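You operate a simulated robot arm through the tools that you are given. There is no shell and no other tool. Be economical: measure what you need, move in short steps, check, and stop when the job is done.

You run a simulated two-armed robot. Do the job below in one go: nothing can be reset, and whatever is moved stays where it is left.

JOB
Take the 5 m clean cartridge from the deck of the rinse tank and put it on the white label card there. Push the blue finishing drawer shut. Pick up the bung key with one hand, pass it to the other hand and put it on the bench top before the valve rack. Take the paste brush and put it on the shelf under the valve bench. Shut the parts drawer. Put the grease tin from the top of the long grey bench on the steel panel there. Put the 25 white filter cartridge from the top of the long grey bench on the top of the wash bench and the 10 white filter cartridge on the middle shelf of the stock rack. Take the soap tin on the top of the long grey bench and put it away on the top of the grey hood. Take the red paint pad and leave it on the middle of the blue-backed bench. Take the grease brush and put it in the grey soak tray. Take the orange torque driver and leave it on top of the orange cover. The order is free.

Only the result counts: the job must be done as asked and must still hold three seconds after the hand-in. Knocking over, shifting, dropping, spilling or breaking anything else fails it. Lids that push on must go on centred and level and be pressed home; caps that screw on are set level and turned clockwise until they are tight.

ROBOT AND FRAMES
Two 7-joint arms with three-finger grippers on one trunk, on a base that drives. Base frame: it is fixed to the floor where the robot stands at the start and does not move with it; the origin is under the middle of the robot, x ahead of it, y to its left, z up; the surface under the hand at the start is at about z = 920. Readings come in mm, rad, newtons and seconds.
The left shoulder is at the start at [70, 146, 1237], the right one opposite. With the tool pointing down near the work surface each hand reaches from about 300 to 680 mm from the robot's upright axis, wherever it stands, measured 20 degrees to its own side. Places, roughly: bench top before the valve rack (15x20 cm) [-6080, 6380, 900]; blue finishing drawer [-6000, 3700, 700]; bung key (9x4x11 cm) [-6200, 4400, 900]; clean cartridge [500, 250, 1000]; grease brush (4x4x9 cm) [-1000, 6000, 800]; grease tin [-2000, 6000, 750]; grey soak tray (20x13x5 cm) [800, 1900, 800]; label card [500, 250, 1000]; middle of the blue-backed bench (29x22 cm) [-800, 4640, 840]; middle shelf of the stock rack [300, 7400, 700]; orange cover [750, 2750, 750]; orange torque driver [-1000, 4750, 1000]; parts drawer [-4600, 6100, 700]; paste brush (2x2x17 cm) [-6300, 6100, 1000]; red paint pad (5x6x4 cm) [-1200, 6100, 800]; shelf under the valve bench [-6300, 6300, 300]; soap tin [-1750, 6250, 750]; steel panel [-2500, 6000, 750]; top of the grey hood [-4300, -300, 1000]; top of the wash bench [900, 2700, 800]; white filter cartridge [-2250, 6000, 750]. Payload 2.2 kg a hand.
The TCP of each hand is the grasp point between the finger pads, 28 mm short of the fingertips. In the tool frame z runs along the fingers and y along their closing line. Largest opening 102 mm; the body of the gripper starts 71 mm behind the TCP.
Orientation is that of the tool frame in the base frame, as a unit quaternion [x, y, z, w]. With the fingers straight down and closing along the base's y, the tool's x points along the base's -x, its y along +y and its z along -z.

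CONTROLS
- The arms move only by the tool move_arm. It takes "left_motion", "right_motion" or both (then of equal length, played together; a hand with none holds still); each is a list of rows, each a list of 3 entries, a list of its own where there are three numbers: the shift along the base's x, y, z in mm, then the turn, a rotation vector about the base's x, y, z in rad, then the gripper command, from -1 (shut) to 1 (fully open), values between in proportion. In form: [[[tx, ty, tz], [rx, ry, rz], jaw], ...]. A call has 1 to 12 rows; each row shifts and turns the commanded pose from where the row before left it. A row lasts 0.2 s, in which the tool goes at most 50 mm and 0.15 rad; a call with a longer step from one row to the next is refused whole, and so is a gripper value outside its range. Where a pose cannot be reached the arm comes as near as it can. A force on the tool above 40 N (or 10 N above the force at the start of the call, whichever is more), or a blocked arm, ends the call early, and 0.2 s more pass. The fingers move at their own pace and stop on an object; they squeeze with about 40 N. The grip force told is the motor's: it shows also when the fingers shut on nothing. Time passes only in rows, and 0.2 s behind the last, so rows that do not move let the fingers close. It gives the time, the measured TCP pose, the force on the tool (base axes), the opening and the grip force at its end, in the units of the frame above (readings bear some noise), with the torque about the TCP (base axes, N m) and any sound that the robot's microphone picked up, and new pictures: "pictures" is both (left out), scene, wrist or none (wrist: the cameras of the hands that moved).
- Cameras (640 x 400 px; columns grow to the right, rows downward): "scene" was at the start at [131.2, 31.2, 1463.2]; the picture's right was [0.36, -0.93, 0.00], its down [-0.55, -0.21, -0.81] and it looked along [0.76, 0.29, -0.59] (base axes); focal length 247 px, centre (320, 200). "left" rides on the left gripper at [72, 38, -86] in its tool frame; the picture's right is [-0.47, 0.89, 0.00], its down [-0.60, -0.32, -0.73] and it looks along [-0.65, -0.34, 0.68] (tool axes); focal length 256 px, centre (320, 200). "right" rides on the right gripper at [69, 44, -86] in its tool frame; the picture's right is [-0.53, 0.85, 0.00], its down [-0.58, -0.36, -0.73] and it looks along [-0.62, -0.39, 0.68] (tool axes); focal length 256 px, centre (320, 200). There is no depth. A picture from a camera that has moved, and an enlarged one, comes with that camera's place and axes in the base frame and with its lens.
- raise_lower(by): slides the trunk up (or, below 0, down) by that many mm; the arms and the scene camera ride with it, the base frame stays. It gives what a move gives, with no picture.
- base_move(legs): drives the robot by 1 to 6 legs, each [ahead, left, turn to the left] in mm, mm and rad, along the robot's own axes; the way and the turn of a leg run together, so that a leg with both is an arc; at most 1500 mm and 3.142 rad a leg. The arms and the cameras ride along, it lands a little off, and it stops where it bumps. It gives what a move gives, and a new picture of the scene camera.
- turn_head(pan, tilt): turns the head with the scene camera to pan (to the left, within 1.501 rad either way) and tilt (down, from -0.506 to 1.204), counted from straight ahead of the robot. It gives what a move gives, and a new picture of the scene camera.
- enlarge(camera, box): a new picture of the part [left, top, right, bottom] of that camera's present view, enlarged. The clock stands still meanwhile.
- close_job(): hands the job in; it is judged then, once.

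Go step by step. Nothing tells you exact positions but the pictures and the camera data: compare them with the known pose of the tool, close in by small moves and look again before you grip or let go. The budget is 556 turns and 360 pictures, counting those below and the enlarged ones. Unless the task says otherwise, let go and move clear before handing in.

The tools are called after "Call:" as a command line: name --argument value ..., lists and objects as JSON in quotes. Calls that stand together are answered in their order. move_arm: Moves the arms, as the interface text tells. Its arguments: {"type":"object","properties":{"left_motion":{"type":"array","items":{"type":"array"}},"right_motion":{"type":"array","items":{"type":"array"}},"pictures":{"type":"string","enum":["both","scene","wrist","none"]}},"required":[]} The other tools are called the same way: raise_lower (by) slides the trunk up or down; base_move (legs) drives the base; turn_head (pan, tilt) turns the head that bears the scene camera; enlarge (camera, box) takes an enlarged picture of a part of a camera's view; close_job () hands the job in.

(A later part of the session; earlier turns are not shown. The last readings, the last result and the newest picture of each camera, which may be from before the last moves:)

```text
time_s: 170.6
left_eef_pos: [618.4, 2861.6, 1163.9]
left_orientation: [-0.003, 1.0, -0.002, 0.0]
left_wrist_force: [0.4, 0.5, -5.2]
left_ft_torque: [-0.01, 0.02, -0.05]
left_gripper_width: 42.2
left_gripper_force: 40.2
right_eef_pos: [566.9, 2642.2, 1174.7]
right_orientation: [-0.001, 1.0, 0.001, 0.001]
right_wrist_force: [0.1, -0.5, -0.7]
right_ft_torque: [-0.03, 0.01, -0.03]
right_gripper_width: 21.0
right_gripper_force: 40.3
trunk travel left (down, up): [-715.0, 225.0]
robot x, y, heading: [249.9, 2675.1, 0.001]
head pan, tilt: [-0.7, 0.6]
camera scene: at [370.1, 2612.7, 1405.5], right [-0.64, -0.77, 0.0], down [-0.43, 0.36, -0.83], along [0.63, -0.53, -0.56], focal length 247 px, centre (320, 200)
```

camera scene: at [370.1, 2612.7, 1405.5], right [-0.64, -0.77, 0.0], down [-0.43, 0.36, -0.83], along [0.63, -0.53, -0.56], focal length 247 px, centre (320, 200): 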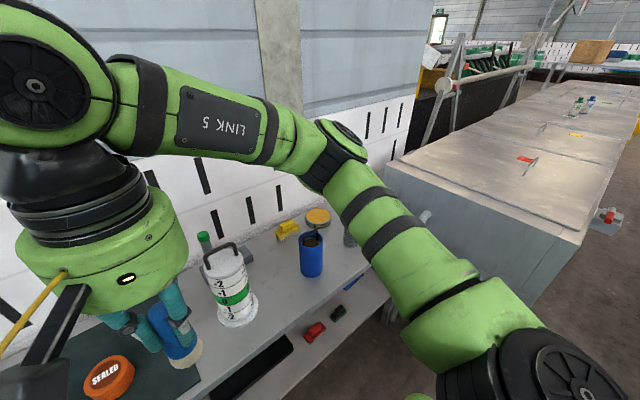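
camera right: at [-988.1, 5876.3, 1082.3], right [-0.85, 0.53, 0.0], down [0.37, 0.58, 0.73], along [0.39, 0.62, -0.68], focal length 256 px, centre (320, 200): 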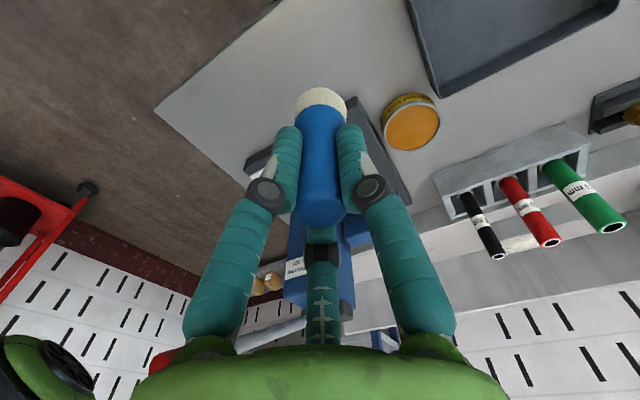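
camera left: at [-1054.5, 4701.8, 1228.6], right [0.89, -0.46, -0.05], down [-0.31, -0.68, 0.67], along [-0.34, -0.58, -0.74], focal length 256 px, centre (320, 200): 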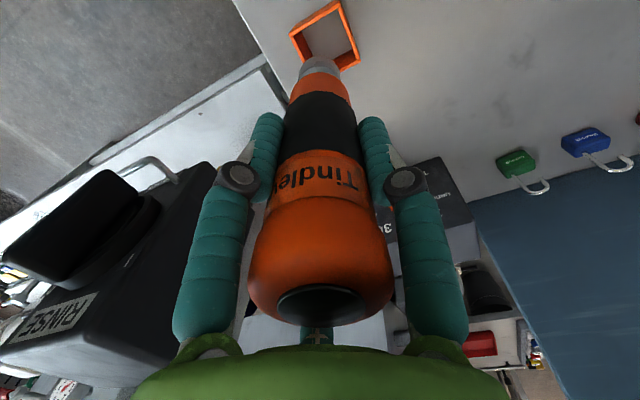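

Cover at about (812,2815). I close in and look with the left wrist camera.

Call:
base_move --legs '[[60, -45, 0]]'

Call:
move_arm --left_motion '[[[30, 0, -10], [0, 0, 0], -1], [[30, 0, -10], [0, 0, 0], -1], [[0, 0, 0], [0, 0, 0], -1]]' --pictures "wrist"

```text
time_s: 171.6
left_eef_pos: [674.7, 2821.9, 1165.1]
left_orientation: [-0.002, 1.0, -0.004, 0.002]
left_wrist_force: [-0.2, 0.2, -5.6]
left_ft_torque: [-0.02, -0.02, 0.0]
left_gripper_width: 42.2
left_gripper_force: 39.6
right_eef_pos: [623.1, 2601.1, 1175.8]
right_orientation: [-0.003, 1.0, -0.001, 0.002]
right_wrist_force: [-0.9, -0.5, -0.2]
right_ft_torque: [-0.04, -0.03, 0.04]
right_gripper_width: 20.7
right_gripper_force: 40.2
trunk travel left (down, up): [-715.0, 225.0]
robot x, y, heading: [311.3, 2627.7, -0.0]
head pan, tilt: [-0.7, 0.6]
camera scene: at [425.5, 2571.8, 1405.9], right [-0.64, -0.76, 0.0], down [-0.43, 0.36, -0.83], along [0.63, -0.53, -0.56], focal length 247 px, centre (320, 200)
```

scene: 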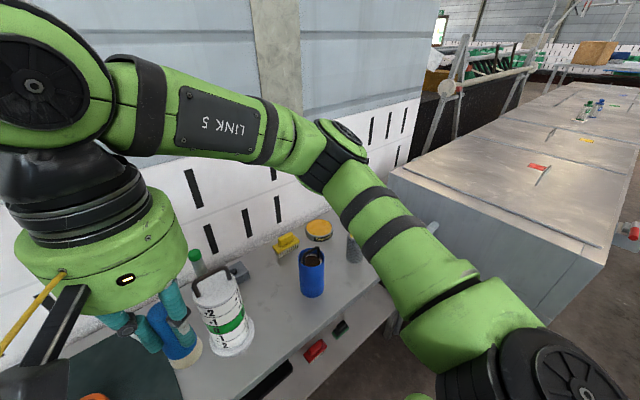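

```text
time_s: 172.4
left_eef_pos: [739.5, 2816.9, 1144.3]
left_orientation: [-0.002, 1.0, -0.002, 0.0]
left_wrist_force: [-0.8, 0.3, -4.7]
left_ft_torque: [0.0, 0.0, 0.01]
left_gripper_width: 42.2
left_gripper_force: 39.9
right_eef_pos: [625.5, 2598.1, 1175.8]
right_orientation: [-0.003, 1.0, 0.001, 0.0]
right_wrist_force: [-0.5, 0.1, -0.6]
right_ft_torque: [0.02, 0.0, -0.02]
right_gripper_width: 20.7
right_gripper_force: 39.9
trunk travel left (down, up): [-715.0, 225.0]
robot x, y, heading: [309.2, 2628.7, -0.002]
head pan, tilt: [-0.7, 0.6]
camera left: at [666.7, 2855.7, 1230.5], right [0.46, 0.89, 0.0], down [0.61, -0.31, 0.73], along [0.65, -0.34, -0.68], focal length 256 px, centre (320, 200)
```

left: 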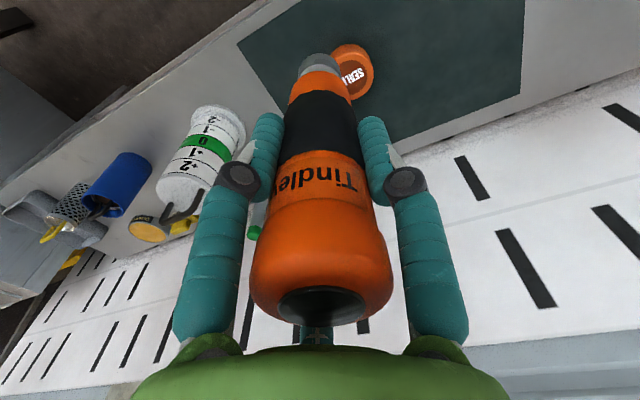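

Call:
turn_head --pan 0.15 --tilt 0.75

```text
time_s: 173.6
left_eef_pos: [738.8, 2818.8, 1143.3]
left_orientation: [-0.002, 1.0, -0.003, 0.0]
left_wrist_force: [0.1, -0.4, -4.4]
left_ft_torque: [0.0, -0.04, 0.01]
left_gripper_width: 42.3
left_gripper_force: 40.1
right_eef_pos: [626.4, 2598.6, 1176.2]
right_orientation: [-0.001, 1.0, 0.001, 0.002]
right_wrist_force: [-0.7, 0.0, -1.3]
right_ft_torque: [-0.01, 0.03, 0.01]
right_gripper_width: 20.7
right_gripper_force: 40.0
trunk travel left (down, up): [-715.0, 225.0]
robot x, y, heading: [309.6, 2627.8, -0.002]
head pan, tilt: [0.15, 0.75]
camera scene: at [443.6, 2638.2, 1392.5], right [0.15, -0.99, 0.0], down [-0.67, -0.1, -0.73], along [0.72, 0.11, -0.68], focal length 247 px, centre (320, 200)
```

scene: 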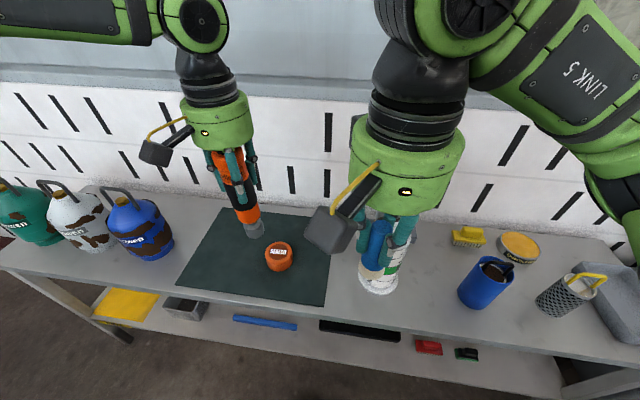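

Call:
enlarge --camera "scene" --box '[220, 190, 340, 290]'

Call:
enlarge --camera "left" --box '[270, 20, 420, 120]'

```text
4.00 times, centred on (280, 240) of scene
camera zoom: at [443.6, 2638.2, 1392.5], right [0.15, -0.99, 0.0], down [-0.67, -0.1, -0.73], along [0.72, 0.11, -0.68], focal length 988 px, centre (480, 40)
```

zoom: 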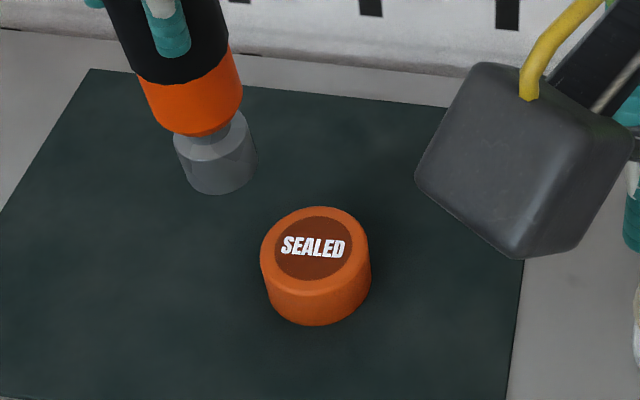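

```text
4.00 times, centred on (345, 70) of left
camera zoom: at [666.5, 2856.2, 1230.6], right [0.46, 0.89, 0.0], down [0.61, -0.31, 0.73], along [0.65, -0.34, -0.68], focal length 1024 px, centre (220, 720)
```

zoom: 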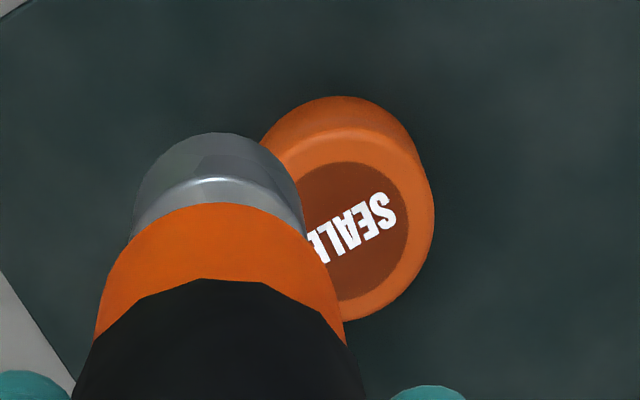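

The driver's tip is a flat ~35 mm face, cover ~80 mm wide, at about (855,2826,768). I step ahead a bit and move over it.

Call:
base_move --legs '[[45, 0, 0]]'

Call:
move_arm --left_motion '[[[30, 0, -35], [0, 0, 0], -1], [[25, 0, -40], [0, 0, 0], -1], [[15, 0, -40], [0, 0, 0], -1], [[0, 0, 0], [0, 0, 0], -1]]' --pictures "both"

```text
time_s: 174.5
left_eef_pos: [776.4, 2819.2, 1147.7]
left_orientation: [-0.003, 1.0, -0.002, 0.002]
left_wrist_force: [-1.3, 0.7, -5.5]
left_ft_torque: [0.0, -0.09, 0.02]
left_gripper_width: 42.0
left_gripper_force: 40.3
right_eef_pos: [664.3, 2598.9, 1177.4]
right_orientation: [-0.003, 1.0, 0.0, 0.003]
right_wrist_force: [-0.5, 0.2, -0.1]
right_ft_torque: [0.01, -0.1, -0.01]
right_gripper_width: 20.9
right_gripper_force: 40.4
trunk travel left (down, up): [-715.0, 225.0]
robot x, y, heading: [360.0, 2629.8, -0.003]
head pan, tilt: [0.15, 0.75]
camera scene: at [480.5, 2638.3, 1393.4], right [0.15, -0.99, 0.0], down [-0.67, -0.1, -0.73], along [0.73, 0.11, -0.68], focal length 247 px, centre (320, 200)
```

scene: 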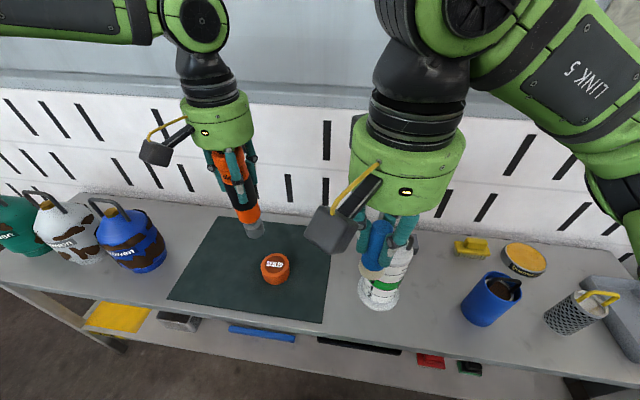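

```text
time_s: 175.5
left_eef_pos: [851.6, 2820.4, 1029.2]
left_orientation: [-0.002, 1.0, -0.002, 0.001]
left_wrist_force: [0.5, 0.2, -5.8]
left_ft_torque: [0.0, -0.03, 0.02]
left_gripper_width: 42.5
left_gripper_force: 39.5
right_eef_pos: [669.9, 2599.1, 1174.7]
right_orientation: [-0.003, 1.0, 0.001, 0.001]
right_wrist_force: [-0.1, -0.7, -0.3]
right_ft_torque: [0.0, -0.01, -0.03]
right_gripper_width: 20.7
right_gripper_force: 40.5
trunk travel left (down, up): [-715.0, 225.0]
robot x, y, heading: [357.0, 2622.8, 0.008]
head pan, tilt: [0.15, 0.75]
camera scene: at [487.1, 2638.1, 1392.6], right [0.15, -0.99, 0.0], down [-0.67, -0.1, -0.73], along [0.72, 0.11, -0.68], focal length 247 px, centre (320, 200)
camera left: at [779.4, 2857.3, 1116.0], right [0.46, 0.89, 0.0], down [0.61, -0.31, 0.73], along [0.65, -0.34, -0.68], focal length 256 px, centre (320, 200)
```

scene: 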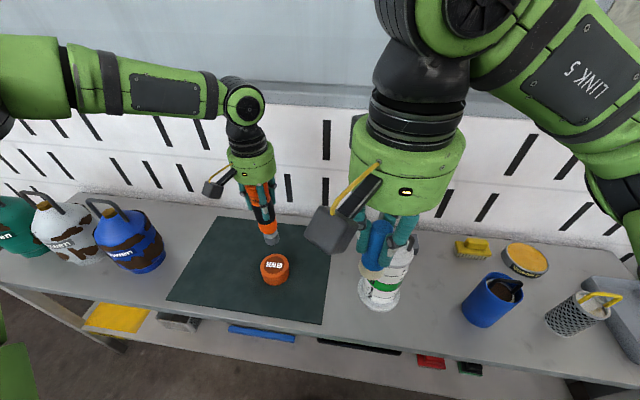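
left: 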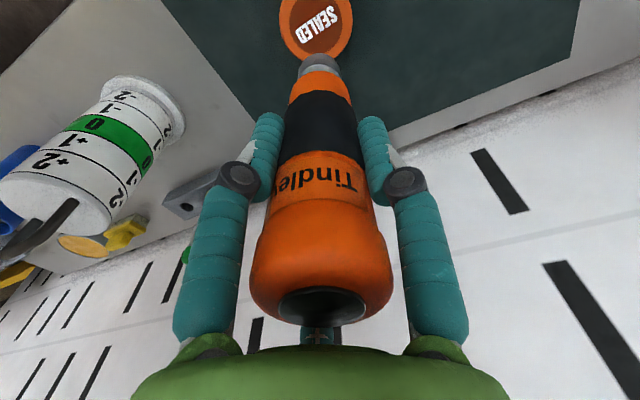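

Cap centre ≈(847,2820). I descend to just above it and check.

Call:
move_arm --left_motion '[[[-4, 0, -35], [0, 0, 0], -1], [[0, 0, -30], [0, 0, 0], -1], [[0, 0, 0], [0, 0, 0], -1]]' --pictures "both"

Call:
enlarge --camera "scene" --box '[220, 190, 340, 290]'

```text
time_s: 176.3
left_eef_pos: [848.8, 2817.6, 963.9]
left_orientation: [-0.003, 1.0, -0.002, 0.001]
left_wrist_force: [0.1, 0.0, -5.2]
left_ft_torque: [-0.02, 0.0, 0.03]
left_gripper_width: 42.5
left_gripper_force: 39.9
right_eef_pos: [669.4, 2598.2, 1175.6]
right_orientation: [-0.002, 1.0, 0.0, 0.001]
right_wrist_force: [-0.2, 0.1, -0.2]
right_ft_torque: [-0.01, 0.0, -0.03]
right_gripper_width: 20.7
right_gripper_force: 39.9
trunk travel left (down, up): [-715.0, 225.0]
robot x, y, heading: [356.5, 2624.0, -0.0]
head pan, tilt: [0.15, 0.75]
camera scene: at [487.4, 2638.1, 1392.6], right [0.15, -0.99, 0.0], down [-0.67, -0.1, -0.73], along [0.72, 0.11, -0.68], focal length 247 px, centre (320, 200)
camera left: at [776.4, 2854.8, 1051.0], right [0.46, 0.89, 0.0], down [0.61, -0.31, 0.73], along [0.65, -0.34, -0.68], focal length 256 px, centre (320, 200)
```

scene: 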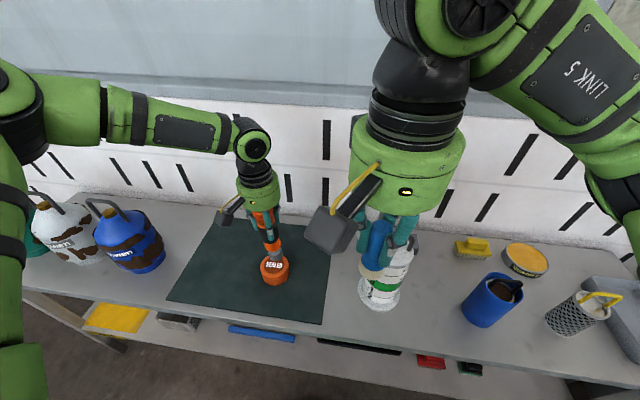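
left: 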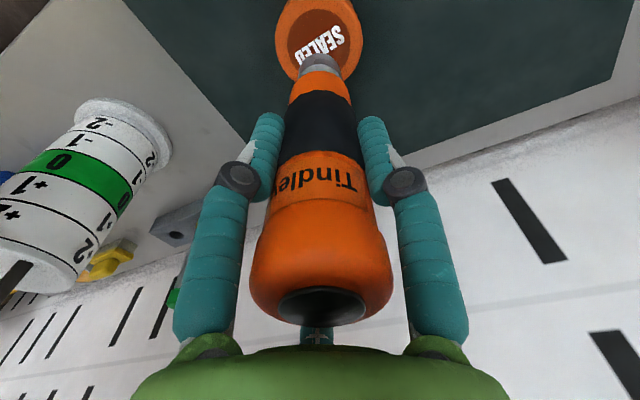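

```text
4.00 times, centred on (280, 240) of scene
camera zoom: at [487.4, 2638.1, 1392.6], right [0.15, -0.99, 0.0], down [-0.67, -0.1, -0.73], along [0.72, 0.11, -0.68], focal length 988 px, centre (480, 40)
```

zoom: 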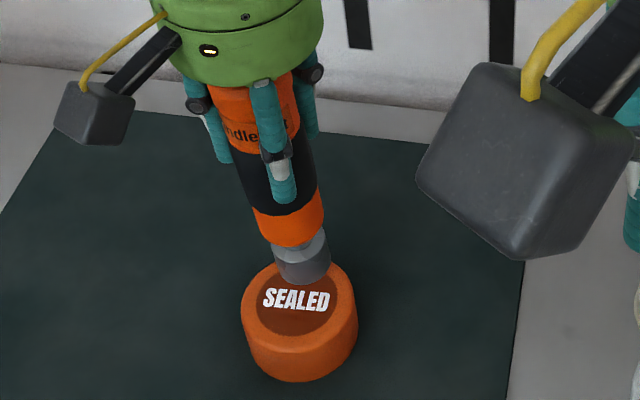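

Aligned. Descend further in guarded small steps.

Call:
move_arm --left_motion '[[[-1, 1, -12], [0, 0, 0], -1], [[0, 0, -8], [0, 0, 0], -1], [[0, 0, -4], [0, 0, 0], -1], [[0, 0, -3], [0, 0, 0], -1], [[0, 0, 0], [0, 0, 0], -1]]' --pictures "none"

Call:
enlarge --camera "scene" --box '[220, 190, 340, 290]'

```text
time_s: 177.5
left_eef_pos: [847.1, 2820.1, 937.8]
left_orientation: [-0.003, 1.0, -0.003, 0.0]
left_wrist_force: [-0.5, 1.1, -4.5]
left_ft_torque: [0.08, 0.06, -0.04]
left_gripper_width: 42.5
left_gripper_force: 40.1
right_eef_pos: [670.4, 2599.2, 1174.9]
right_orientation: [-0.003, 1.0, 0.0, 0.001]
right_wrist_force: [0.0, -0.1, -0.7]
right_ft_torque: [0.02, -0.04, 0.0]
right_gripper_width: 21.0
right_gripper_force: 39.9
trunk travel left (down, up): [-715.0, 225.0]
robot x, y, heading: [354.3, 2626.4, -0.003]
head pan, tilt: [0.15, 0.75]
```

```text
4.00 times, centred on (280, 240) of scene
camera zoom: at [487.9, 2638.3, 1392.6], right [0.15, -0.99, 0.0], down [-0.67, -0.1, -0.73], along [0.72, 0.11, -0.68], focal length 988 px, centre (480, 40)
```

zoom: 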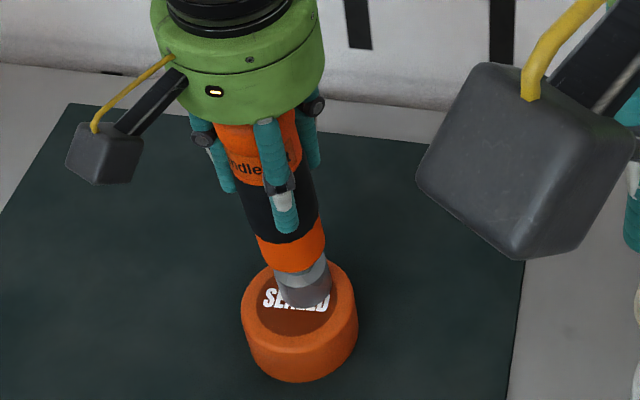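

Call:
move_arm --left_motion '[[[-2, 0, -3], [0, 0, 0], -1], [[0, 0, -2], [0, 0, 0], -1], [[0, 0, -2], [0, 0, 0], -1], [[0, 0, -2], [0, 0, 0], -1], [[0, 0, 0], [0, 0, 0], -1]]' --pictures "none"

```text
time_s: 178.7
left_eef_pos: [846.5, 2819.3, 932.5]
left_orientation: [-0.003, 1.0, -0.003, 0.005]
left_wrist_force: [6.6, 2.1, 27.0]
left_ft_torque: [0.42, -0.66, -0.07]
left_gripper_width: 42.1
left_gripper_force: 40.1
right_eef_pos: [667.3, 2596.6, 1175.2]
right_orientation: [-0.003, 1.0, 0.0, 0.001]
right_wrist_force: [-0.4, 0.3, -0.3]
right_ft_torque: [0.0, 0.01, 0.01]
right_gripper_width: 20.7
right_gripper_force: 39.7
trunk travel left (down, up): [-715.0, 225.0]
robot x, y, heading: [355.3, 2627.9, 0.004]
head pan, tilt: [0.15, 0.75]
```

Contact at 27 N. Ease to light contact and look before releasing.

Call:
move_arm --left_motion '[[[0, 0, 2], [0, 0, 0], -1], [[0, 0, 1], [0, 0, 0], -1], [[0, 0, 0], [0, 0, 0], -1]]' --pictures "wrist"

Call:
enlarge --camera "scene" --box '[220, 190, 340, 290]'

```text
time_s: 179.5
left_eef_pos: [846.0, 2820.7, 931.7]
left_orientation: [-0.003, 1.0, -0.002, 0.0]
left_wrist_force: [6.5, -0.6, 14.5]
left_ft_torque: [-0.02, -0.58, -0.03]
left_gripper_width: 41.8
left_gripper_force: 40.0
right_eef_pos: [669.0, 2598.6, 1174.4]
right_orientation: [-0.003, 1.0, 0.001, 0.002]
right_wrist_force: [0.2, -0.3, -0.2]
right_ft_torque: [0.0, 0.02, 0.04]
right_gripper_width: 20.9
right_gripper_force: 39.7
trunk travel left (down, up): [-715.0, 225.0]
robot x, y, heading: [354.0, 2625.4, -0.005]
head pan, tilt: [0.15, 0.75]
camera left: at [772.4, 2856.0, 1018.3], right [0.46, 0.89, 0.0], down [0.61, -0.31, 0.73], along [0.65, -0.34, -0.68], focal length 256 px, centre (320, 200)
```

left: 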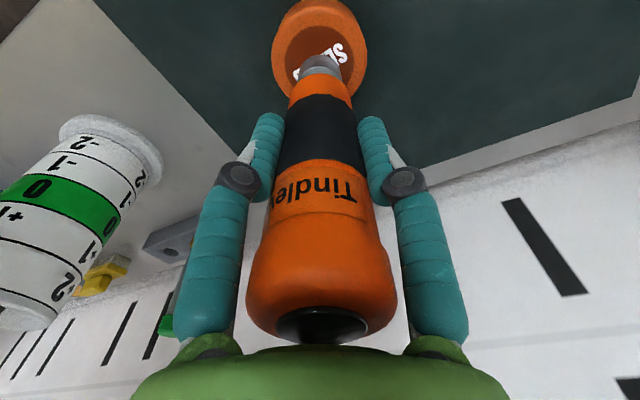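

```text
4.00 times, centred on (280, 240) of scene
camera zoom: at [486.4, 2637.0, 1392.6], right [0.15, -0.99, 0.0], down [-0.67, -0.1, -0.73], along [0.72, 0.11, -0.68], focal length 988 px, centre (480, 40)
```

zoom: 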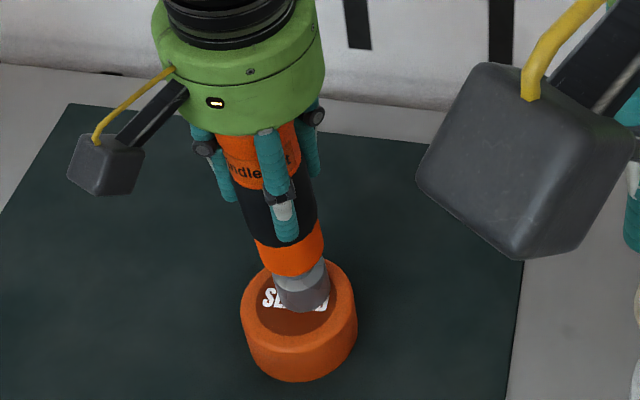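

Call:
move_arm --left_motion '[[[0, 0, 1], [0, 0, 0], -1], [[-1, 0, 0.5], [0, 0, 0], -1], [[0, 0, 0], [0, 0, 0], -1]]' --pictures "none"

```text
time_s: 180.3
left_eef_pos: [842.1, 2819.6, 932.1]
left_orientation: [-0.003, 1.0, -0.001, -0.002]
left_wrist_force: [1.5, -1.7, 0.7]
left_ft_torque: [-0.17, -0.03, 0.0]
left_gripper_width: 42.2
left_gripper_force: 40.2
right_eef_pos: [669.1, 2597.9, 1174.9]
right_orientation: [-0.002, 1.0, 0.001, 0.001]
right_wrist_force: [-0.2, -0.7, -1.0]
right_ft_torque: [0.03, -0.02, -0.01]
right_gripper_width: 20.9
right_gripper_force: 40.5
trunk travel left (down, up): [-715.0, 225.0]
robot x, y, heading: [356.6, 2621.9, 0.003]
head pan, tilt: [0.15, 0.75]
```

Nearly unloaded. Release gradually.

Call:
move_arm --left_motion '[[[0, 0, 0], [0, 0, 0], -0.12], [[0, 0, 0], [0, 0, 0], -0.05], [[0, 0, 0], [0, 0, 0], 0.1], [[0, 0, 0], [0, 0, 0], 0.5], [[0, 0, 0], [0, 0, 0], 0.8]]' --pictures "wrist"

Call:
enlarge --camera "scene" --box '[220, 190, 340, 290]'

```text
time_s: 181.5
left_eef_pos: [843.4, 2818.8, 932.3]
left_orientation: [-0.002, 1.0, -0.003, 0.0]
left_wrist_force: [0.4, 0.4, 0.3]
left_ft_torque: [0.01, 0.02, 0.02]
left_gripper_width: 91.8
left_gripper_force: 0.0
right_eef_pos: [670.9, 2598.7, 1175.2]
right_orientation: [-0.003, 1.0, 0.001, 0.001]
right_wrist_force: [-0.4, -0.6, -0.2]
right_ft_torque: [-0.04, 0.0, 0.02]
right_gripper_width: 20.8
right_gripper_force: 39.7
trunk travel left (down, up): [-715.0, 225.0]
robot x, y, heading: [354.6, 2628.8, 0.001]
head pan, tilt: [0.15, 0.75]
camera left: at [771.5, 2857.0, 1019.7], right [0.46, 0.89, 0.0], down [0.61, -0.31, 0.73], along [0.65, -0.34, -0.68], focal length 256 px, centre (320, 200)
```

left: 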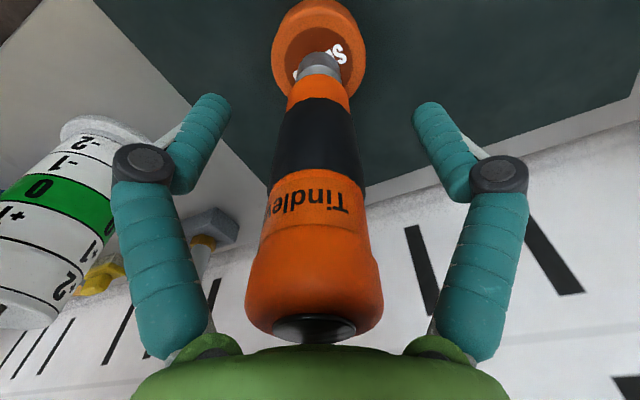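

```text
4.00 times, centred on (280, 240) of scene
camera zoom: at [487.3, 2638.0, 1392.6], right [0.15, -0.99, 0.0], down [-0.67, -0.1, -0.73], along [0.72, 0.11, -0.68], focal length 988 px, centre (480, 40)
```

zoom: 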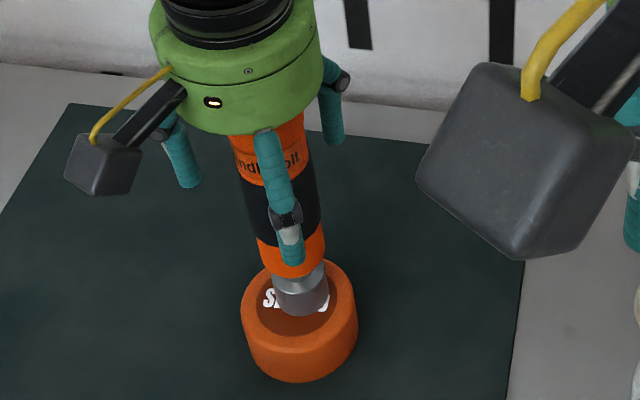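

It stands on the cover. Lift straight up and clear.

Call:
move_arm --left_motion '[[[0, 0, 20], [0, 0, 0], 0.8], [[0, 0, 30], [0, 0, 0], 0.8], [[0, 0, 40], [0, 0, 0], 0.8], [[0, 0, 45], [0, 0, 0], 0.8], [[-20, 0, 40], [0, 0, 0], 0.8], [[-40, 0, 0], [0, 0, 0], 0.8], [[-45, 0, 0], [0, 0, 0], 0.8], [[-45, 0, 0], [0, 0, 0], 0.8]]' --pictures "scene"

```text
time_s: 183.3
left_eef_pos: [691.6, 2818.1, 1108.9]
left_orientation: [-0.004, 1.0, -0.002, 0.002]
left_wrist_force: [-0.6, -0.2, 0.4]
left_ft_torque: [0.05, -0.06, 0.0]
left_gripper_width: 91.7
left_gripper_force: 0.1
right_eef_pos: [667.6, 2598.5, 1175.7]
right_orientation: [-0.002, 1.0, 0.0, 0.003]
right_wrist_force: [-0.7, 0.2, 0.4]
right_ft_torque: [0.02, -0.01, 0.0]
right_gripper_width: 20.9
right_gripper_force: 39.9
trunk travel left (down, up): [-715.0, 225.0]
robot x, y, heading: [359.5, 2623.6, -0.001]
head pan, tilt: [0.15, 0.75]
camera scene: at [484.6, 2638.2, 1392.9], right [0.15, -0.99, 0.0], down [-0.67, -0.1, -0.73], along [0.72, 0.11, -0.68], focal length 247 px, centre (320, 200)
```

scene: 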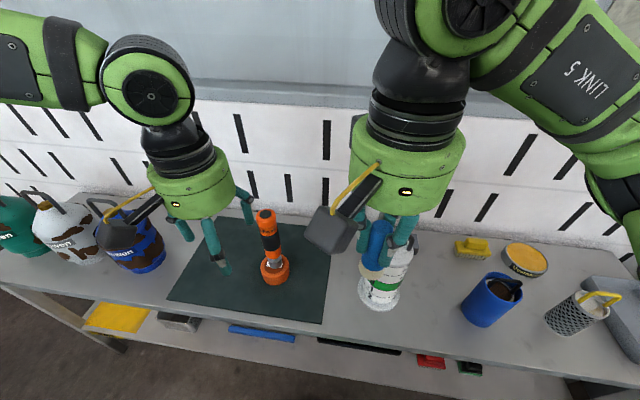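

Driver is done. Now to the soak tray at the right end of the bench: back a bit, slide right.

Call:
base_move --legs '[[-90, 0, 0], [0, -520, 0]]'

Call:
turn_head --pan -0.35 --tilt 0.75

```text
time_s: 187.0
left_eef_pos: [603.2, 2294.7, 1106.9]
left_orientation: [0.0, 1.0, -0.005, 0.0]
left_wrist_force: [0.1, 0.6, 0.5]
left_ft_torque: [-0.01, 0.01, 0.01]
left_gripper_width: 92.1
left_gripper_force: 0.0
right_eef_pos: [579.1, 2073.7, 1175.4]
right_orientation: [0.0, 1.0, 0.0, 0.001]
right_wrist_force: [0.7, 0.9, -0.5]
right_ft_torque: [0.02, -0.02, 0.0]
right_gripper_width: 20.9
right_gripper_force: 40.2
trunk travel left (down, up): [-715.0, 225.0]
robot x, y, heading: [266.0, 2103.2, -0.002]
head pan, tilt: [0.15, 0.75]
camera scene: at [396.0, 2114.3, 1392.6], right [0.15, -0.99, 0.0], down [-0.67, -0.1, -0.73], along [0.72, 0.11, -0.68], focal length 247 px, centre (320, 200)
```

scene: 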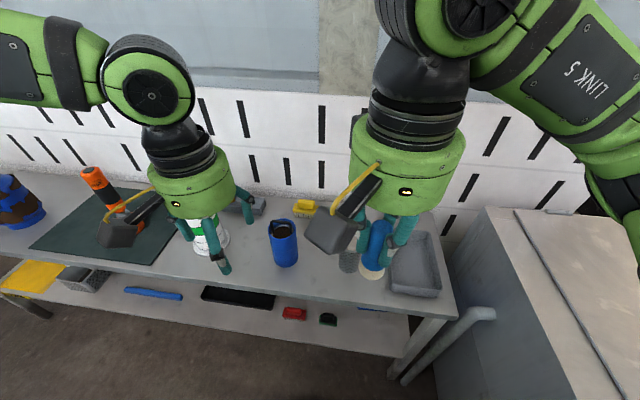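

```text
time_s: 187.9
left_eef_pos: [602.2, 2292.9, 1109.3]
left_orientation: [-0.001, 1.0, -0.002, 0.0]
left_wrist_force: [0.2, -0.8, -0.5]
left_ft_torque: [0.02, -0.03, 0.02]
left_gripper_width: 91.8
left_gripper_force: 0.1
right_eef_pos: [579.7, 2072.3, 1175.0]
right_orientation: [0.0, 1.0, 0.001, 0.001]
right_wrist_force: [-0.1, 0.2, -0.9]
right_ft_torque: [0.0, 0.01, -0.03]
right_gripper_width: 20.7
right_gripper_force: 40.0
trunk travel left (down, up): [-715.0, 225.0]
robot x, y, heading: [267.3, 2100.8, -0.005]
head pan, tilt: [-0.351, 0.75]
camera scene: at [391.7, 2072.6, 1392.6], right [-0.35, -0.94, 0.0], down [-0.64, 0.24, -0.73], along [0.69, -0.25, -0.68], focal length 247 px, centre (320, 200)
```

scene: 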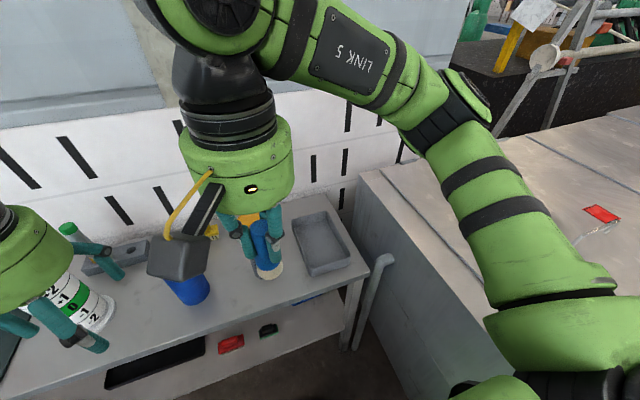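

Tray centre ≈(832,1903). I go ahead, then bring the right hand with the brush over it.

Call:
base_move --legs '[[80, 0, 0]]'

Call:
move_arm --right_motion '[[[20, -33, -10], [0, 0, 0], -1], [[25, -33, -30], [0, 0, 0], -1], [[25, -33, -30], [0, 0, 0], -1], [[25, -33, -30], [0, 0, 0], -1], [[30, -33, -20], [0, 0, 0], -1], [[30, -5, 0], [0, 0, 0], -1], [[0, 0, 0], [0, 0, 0], -1]]' --pictures "both"

```text
time_s: 189.0
left_eef_pos: [680.9, 2293.7, 1108.5]
left_orientation: [-0.002, 1.0, -0.003, 0.002]
left_wrist_force: [0.5, -0.1, 1.0]
left_ft_torque: [0.0, 0.02, 0.01]
left_gripper_width: 92.0
left_gripper_force: 0.1
right_eef_pos: [655.4, 2072.9, 1175.6]
right_orientation: [-0.001, 1.0, 0.002, 0.003]
right_wrist_force: [-0.3, -0.4, -0.2]
right_ft_torque: [-0.01, 0.0, -0.03]
right_gripper_width: 21.0
right_gripper_force: 40.3
trunk travel left (down, up): [-715.0, 225.0]
robot x, y, heading: [348.1, 2101.7, -0.003]
head pan, tilt: [-0.351, 0.75]
camera scene: at [468.5, 2072.0, 1393.0], right [-0.35, -0.94, 0.0], down [-0.64, 0.24, -0.73], along [0.69, -0.25, -0.68], focal length 247 px, centre (320, 200)
```

scene: 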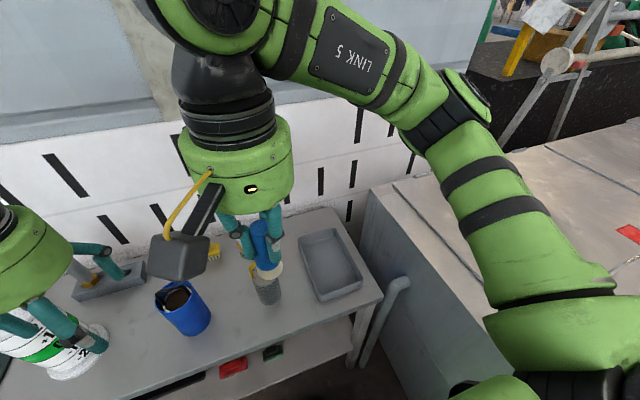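

```text
refused: row 2 steps farther than a row can; nothing moved
```

Call:
move_arm --right_motion '[[[20, -33, -10], [0, 0, 0], -1], [[25, -33, -20], [0, 0, 0], -1], [[25, -33, -20], [0, 0, 0], -1], [[25, -33, -20], [0, 0, 0], -1], [[30, -33, -10], [0, 0, 0], -1], [[45, -5, 0], [0, 0, 0], -1], [[0, 0, 0], [0, 0, 0], -1]]' --pictures "both"

```text
time_s: 190.6
left_eef_pos: [681.8, 2293.2, 1109.2]
left_orientation: [-0.001, 1.0, -0.002, 0.0]
left_wrist_force: [-1.1, 0.7, 0.4]
left_ft_torque: [0.03, -0.01, 0.0]
left_gripper_width: 91.7
left_gripper_force: 0.1
right_eef_pos: [828.4, 1901.8, 1094.8]
right_orientation: [-0.001, 1.0, 0.001, 0.002]
right_wrist_force: [0.2, 0.3, -1.5]
right_ft_torque: [-0.02, -0.04, -0.02]
right_gripper_width: 20.6
right_gripper_force: 40.4
trunk travel left (down, up): [-715.0, 225.0]
robot x, y, heading: [344.0, 2100.9, -0.008]
head pan, tilt: [-0.351, 0.75]
camera scene: at [470.4, 2071.7, 1392.7], right [-0.35, -0.94, 0.0], down [-0.64, 0.24, -0.73], along [0.69, -0.25, -0.68], focal length 247 px, centre (320, 200)
camera right: at [756.7, 1945.3, 1180.3], right [0.53, 0.85, 0.0], down [0.57, -0.36, 0.73], along [0.62, -0.39, -0.68], focal length 256 px, centre (320, 200)
```

scene: 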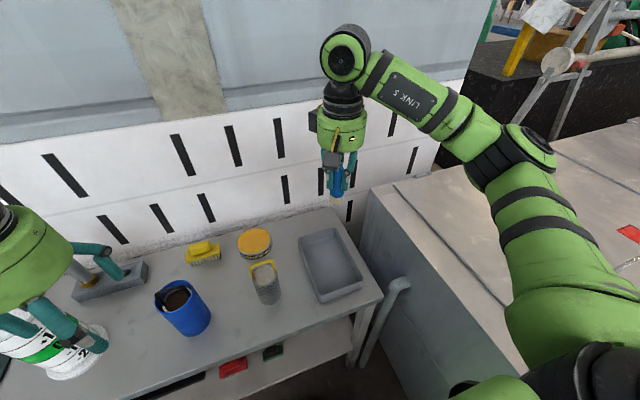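
right: 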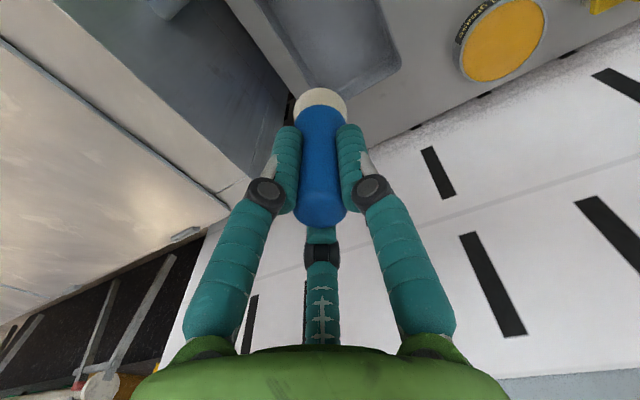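

Tray centre refined ≈(820,1920). Descend over it.

Call:
move_arm --right_motion '[[[-4, 8, -40], [0, 0, 0], -1], [[-4, 8, -45], [0, 0, 0], -1], [[0, 0, -48], [0, 0, 0], -1], [[0, 0, -48], [0, 0, 0], -1], [[0, 0, -35], [0, 0, 0], -1], [[0, 0, 0], [0, 0, 0], -1]]' --pictures "both"

```text
time_s: 192.0
left_eef_pos: [683.3, 2292.3, 1108.4]
left_orientation: [0.0, 1.0, -0.002, 0.0]
left_wrist_force: [0.0, -0.1, -0.2]
left_ft_torque: [-0.02, 0.01, -0.01]
left_gripper_width: 91.8
left_gripper_force: 0.1
right_eef_pos: [820.8, 1918.5, 878.2]
right_orientation: [0.0, 1.0, 0.002, 0.002]
right_wrist_force: [-0.2, -0.2, -1.6]
right_ft_torque: [0.0, 0.0, 0.01]
right_gripper_width: 20.7
right_gripper_force: 39.5
trunk travel left (down, up): [-715.0, 225.0]
robot x, y, heading: [345.2, 2099.3, -0.007]
head pan, tilt: [-0.351, 0.75]
camera scene: at [471.3, 2072.0, 1392.6], right [-0.35, -0.94, 0.0], down [-0.64, 0.24, -0.73], along [0.69, -0.25, -0.68], focal length 247 px, centre (320, 200)
camera right: at [750.5, 1961.9, 965.4], right [0.53, 0.85, 0.0], down [0.58, -0.36, 0.73], along [0.62, -0.39, -0.68], focal length 256 px, centre (320, 200)
```

scene: 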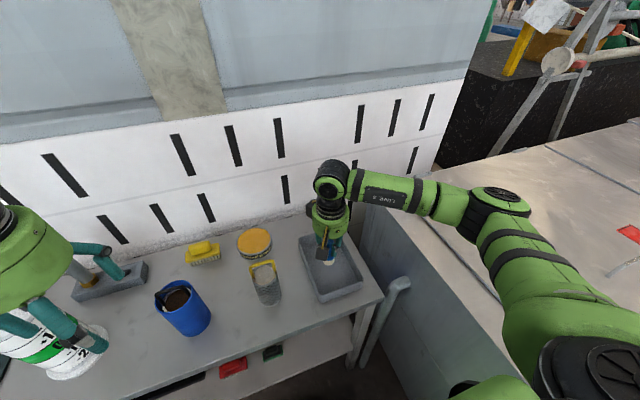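
right: 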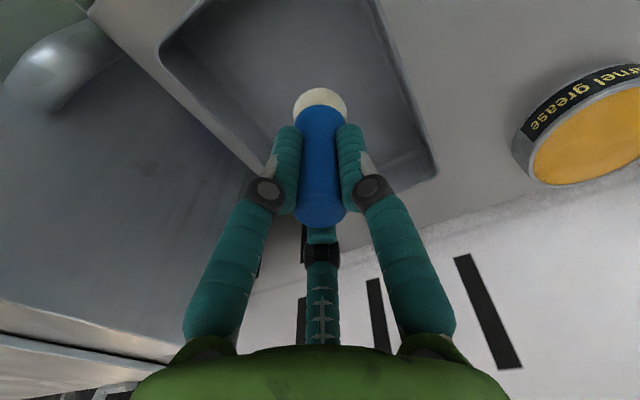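

Call:
move_arm --right_motion '[[[-3, -2, -20], [0, 0, 0], -1], [[0, 0, -18], [0, 0, 0], -1], [[0, 0, -4], [0, 0, 0], -1], [[0, 0, -3], [0, 0, 0], -1], [[0, 0, 0], [0, 0, 0], -1]]' --pictures "wrist"

```text
time_s: 193.2
left_eef_pos: [683.3, 2292.1, 1108.1]
left_orientation: [-0.001, 1.0, -0.002, 0.0]
left_wrist_force: [0.4, 0.3, 0.3]
left_ft_torque: [-0.05, 0.04, 0.01]
left_gripper_width: 91.7
left_gripper_force: 0.1
right_eef_pos: [817.2, 1915.8, 834.5]
right_orientation: [-0.001, 1.0, 0.001, 0.002]
right_wrist_force: [0.3, -0.5, -1.0]
right_ft_torque: [0.01, 0.0, 0.02]
right_gripper_width: 21.0
right_gripper_force: 40.1
trunk travel left (down, up): [-715.0, 225.0]
robot x, y, heading: [344.7, 2099.5, -0.007]
head pan, tilt: [-0.351, 0.75]
camera right: at [746.4, 1960.4, 920.0], right [0.53, 0.85, 0.0], down [0.58, -0.36, 0.73], along [0.62, -0.39, -0.68], focal length 256 px, centre (320, 200)
```

right: 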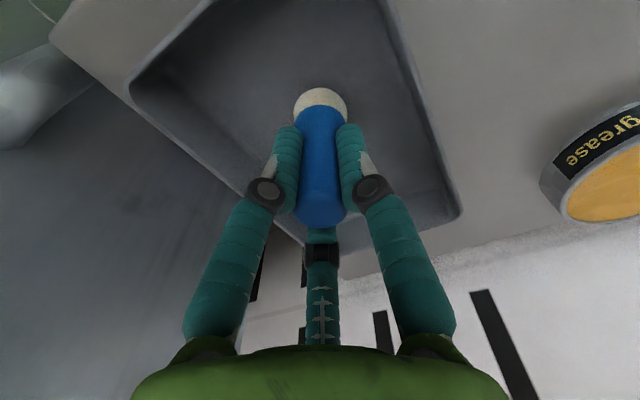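

Call:
move_arm --right_motion '[[[0, 0, -3], [0, 0, 0], -1], [[0, 0, -3], [0, 0, 0], -1], [[0, 0, -3], [0, 0, 0], -1], [[0, 0, 0], [0, 0, 0], -1]]' --pictures "none"

```text
time_s: 194.2
left_eef_pos: [683.0, 2292.2, 1108.3]
left_orientation: [-0.001, 1.0, -0.003, 0.001]
left_wrist_force: [0.8, 1.1, -0.6]
left_ft_torque: [-0.04, 0.04, 0.01]
left_gripper_width: 92.0
left_gripper_force: 0.0
right_eef_pos: [817.0, 1915.9, 824.0]
right_orientation: [-0.001, 1.0, 0.002, 0.001]
right_wrist_force: [-0.3, -0.5, -0.6]
right_ft_torque: [-0.02, 0.0, 0.0]
right_gripper_width: 20.7
right_gripper_force: 40.1
trunk travel left (down, up): [-715.0, 225.0]
robot x, y, heading: [343.5, 2100.6, -0.005]
head pan, tilt: [-0.351, 0.75]
```

Call:
move_arm --right_motion '[[[0, 0, -3], [0, 0, 0], -1], [[0, 0, -3], [0, 0, 0], -1], [[0, 0, -2], [0, 0, 0], -1], [[0, 0, 0], [0, 0, 0], -1]]' --pictures "none"

```text
time_s: 195.2
left_eef_pos: [679.4, 2293.1, 1109.6]
left_orientation: [-0.001, 1.0, -0.003, 0.002]
left_wrist_force: [0.3, -0.5, 0.3]
left_ft_torque: [0.0, -0.01, -0.01]
left_gripper_width: 91.9
left_gripper_force: 0.1
right_eef_pos: [817.0, 1916.9, 822.0]
right_orientation: [-0.001, 1.0, 0.001, 0.005]
right_wrist_force: [0.9, -3.3, 20.9]
right_ft_torque: [-0.18, 0.24, 0.04]
right_gripper_width: 20.4
right_gripper_force: 40.8
trunk travel left (down, up): [-715.0, 225.0]
robot x, y, heading: [342.6, 2099.4, -0.004]
head pan, tilt: [-0.351, 0.75]
```

Contact. Ease, release to about 50 mm and lift.

Call:
move_arm --right_motion '[[[0, 0, 3], [0, 0, 0], -1], [[0, 0, 1], [0, 0, 0], -1], [[0, 0, 0], [0, 0, 0], -0.5], [[0, 0, 0], [0, 0, 0], -0.1], [[0, 0, 0], [0, 0, 0], 0], [[0, 0, 25], [0, 0, 0], 0], [[0, 0, 40], [0, 0, 0], 0], [[0, 0, 40], [0, 0, 0], 0], [[0, 0, 45], [0, 0, 0], 0], [[0, 0, 45], [0, 0, 0], 0]]' --pictures "both"

```text
time_s: 197.4
left_eef_pos: [682.4, 2293.1, 1108.5]
left_orientation: [-0.001, 1.0, -0.003, 0.001]
left_wrist_force: [0.1, -0.2, 0.2]
left_ft_torque: [-0.01, -0.03, 0.01]
left_gripper_width: 91.6
left_gripper_force: 0.1
right_eef_pos: [814.4, 1919.0, 1019.6]
right_orientation: [-0.002, 1.0, -0.001, 0.001]
right_wrist_force: [0.4, 0.3, 0.1]
right_ft_torque: [-0.04, 0.0, 0.02]
right_gripper_width: 51.0
right_gripper_force: 0.1
trunk travel left (down, up): [-715.0, 225.0]
robot x, y, heading: [345.8, 2102.6, -0.001]
head pan, tilt: [-0.351, 0.75]
camera scene: at [470.8, 2072.8, 1392.6], right [-0.35, -0.94, 0.0], down [-0.64, 0.24, -0.73], along [0.69, -0.25, -0.68], focal length 247 px, centre (320, 200)
camera right: at [742.7, 1962.7, 1105.5], right [0.53, 0.85, 0.0], down [0.58, -0.36, 0.73], along [0.62, -0.39, -0.68], focal length 256 px, centre (320, 200)
```

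scene: 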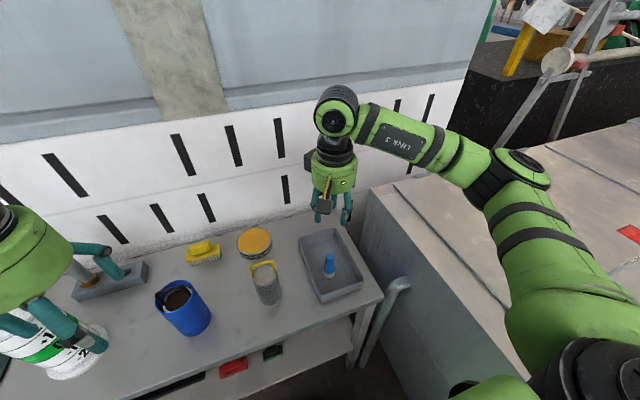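
right: 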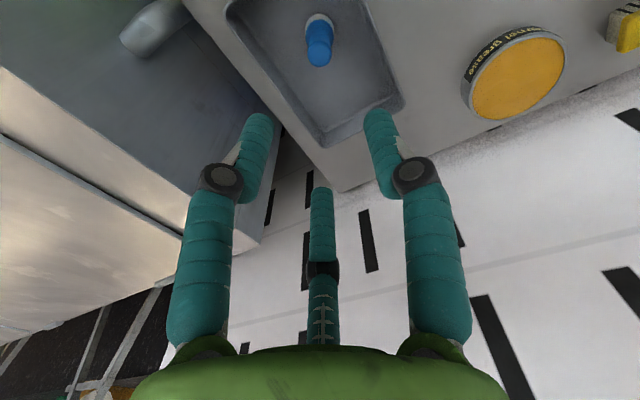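

The brush stands in the tray. Now back to the long grey bench for the filters and tins.

Call:
move_arm --right_motion '[[[-45, 0, 20], [0, 0, 0], 0], [[-45, 5, 20], [0, 0, 0], 0.5], [[-45, 10, 20], [0, 0, 0], 1], [[-30, 10, 0], [0, 0, 0], 1]]' --pictures "none"

Call:
base_move --legs '[[-280, 0, 0], [0, 0, 1.571], [1450, 0, 0], [1000, -180, 0], [700, 0, 0]]'

```text
refused: row 3 steps farther than a row can; nothing moved
```

```text
time_s: 212.9
left_eef_pos: [-39.6, 4426.3, 1135.6]
left_orientation: [0.712, -0.701, -0.034, -0.028]
left_wrist_force: [0.0, 0.1, 0.5]
left_ft_torque: [0.0, 0.0, 0.03]
left_gripper_width: 91.8
left_gripper_force: 0.1
right_eef_pos: [329.7, 4565.3, 1031.2]
right_orientation: [0.716, -0.698, -0.014, -0.008]
right_wrist_force: [-1.2, -0.3, 0.3]
right_ft_torque: [-0.01, 0.0, 0.04]
right_gripper_width: 50.9
right_gripper_force: 0.1
trunk travel left (down, up): [-715.0, 225.0]
robot x, y, heading: [150.9, 4117.9, 1.59]
head pan, tilt: [-0.351, 0.75]
stopped in leg 4: the robot was blocked; the commanded pose is now the measured one
camera scene: at [185.2, 4208.0, 1395.9], right [0.94, -0.33, -0.02], down [-0.23, -0.62, -0.75], along [0.24, 0.71, -0.66], focal length 247 px, centre (320, 200)
```

scene: 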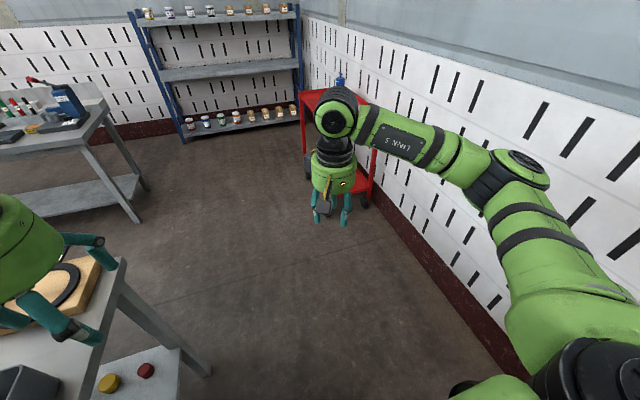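

Blocked near the blue bench — likely the left elbow. I back straight off and look left.

Call:
base_move --legs '[[-150, 0, 0]]'

Call:
turn_head --pan 0.6 --tilt 0.5

```text
time_s: 213.7
left_eef_pos: [-41.4, 4428.0, 1135.7]
left_orientation: [0.712, -0.7, -0.039, -0.029]
left_wrist_force: [0.2, 0.0, 0.1]
left_ft_torque: [0.01, 0.01, 0.02]
left_gripper_width: 91.7
left_gripper_force: 0.0
right_eef_pos: [327.9, 4564.4, 1024.1]
right_orientation: [0.716, -0.698, -0.008, -0.004]
right_wrist_force: [-0.9, -0.4, -0.6]
right_ft_torque: [0.0, 0.01, -0.02]
right_gripper_width: 50.9
right_gripper_force: 0.0
trunk travel left (down, up): [-715.0, 225.0]
robot x, y, heading: [152.6, 4105.5, 1.59]
head pan, tilt: [-0.351, 0.75]
stopped in leg 1: the robot was blocked; the commanded pose is now the measured one
camera scene: at [183.4, 4211.2, 1393.5], right [0.95, -0.33, -0.01], down [-0.23, -0.63, -0.74], along [0.24, 0.7, -0.67], focal length 247 px, centre (320, 200)
```

scene: 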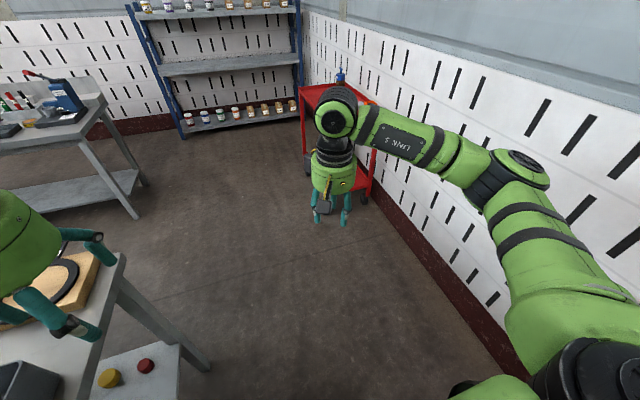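

```text
time_s: 214.9
left_eef_pos: [-40.9, 4426.6, 1135.8]
left_orientation: [0.712, -0.701, -0.037, -0.028]
left_wrist_force: [0.1, 0.8, -0.7]
left_ft_torque: [0.0, 0.0, -0.03]
left_gripper_width: 91.8
left_gripper_force: 0.0
right_eef_pos: [330.3, 4563.2, 1025.3]
right_orientation: [0.714, -0.7, -0.01, -0.004]
right_wrist_force: [-0.7, 0.1, -1.0]
right_ft_torque: [0.04, -0.01, 0.01]
right_gripper_width: 51.0
right_gripper_force: 0.1
trunk travel left (down, up): [-715.0, 225.0]
robot x, y, heading: [149.4, 4108.5, 1.588]
head pan, tilt: [0.6, 0.499]
camera scene: at [104.5, 4205.3, 1416.9], right [0.82, 0.58, 0.01], down [0.27, -0.37, -0.89], along [-0.51, 0.73, -0.46], focal length 247 px, centre (320, 200)
```

scene: 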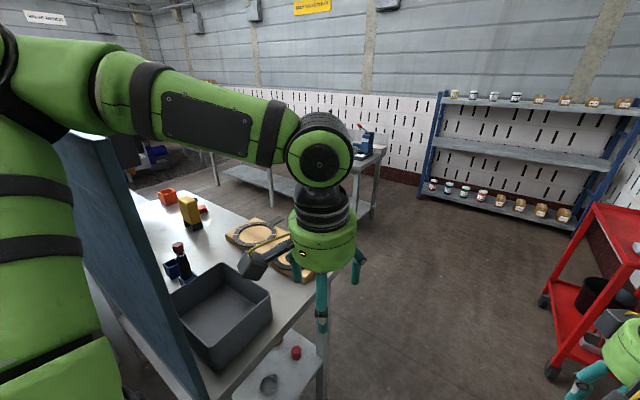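

The left upper arm rests against the board edge. I slide right to free it.

Call:
base_move --legs '[[0, -60, 0]]'

```text
time_s: 215.9
left_eef_pos: [15.2, 4440.5, 1128.2]
left_orientation: [0.712, -0.701, -0.03, -0.025]
left_wrist_force: [-2.2, -1.1, 0.0]
left_ft_torque: [0.11, -0.26, -0.01]
left_gripper_width: 91.8
left_gripper_force: 0.0
right_eef_pos: [384.0, 4573.8, 1021.1]
right_orientation: [0.716, -0.699, -0.004, -0.002]
right_wrist_force: [-1.7, -1.5, -0.1]
right_ft_torque: [0.11, -0.1, -0.03]
right_gripper_width: 50.9
right_gripper_force: 0.1
trunk travel left (down, up): [-715.0, 225.0]
robot x, y, heading: [209.5, 4111.3, 1.584]
head pan, tilt: [0.6, 0.499]
camera scene: at [157.4, 4221.7, 1415.1], right [0.82, 0.58, 0.0], down [0.28, -0.38, -0.88], along [-0.51, 0.72, -0.47], focal length 247 px, centre (320, 200)
```

scene: 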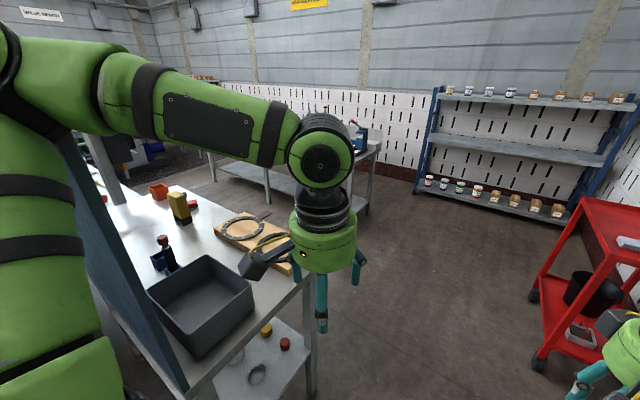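

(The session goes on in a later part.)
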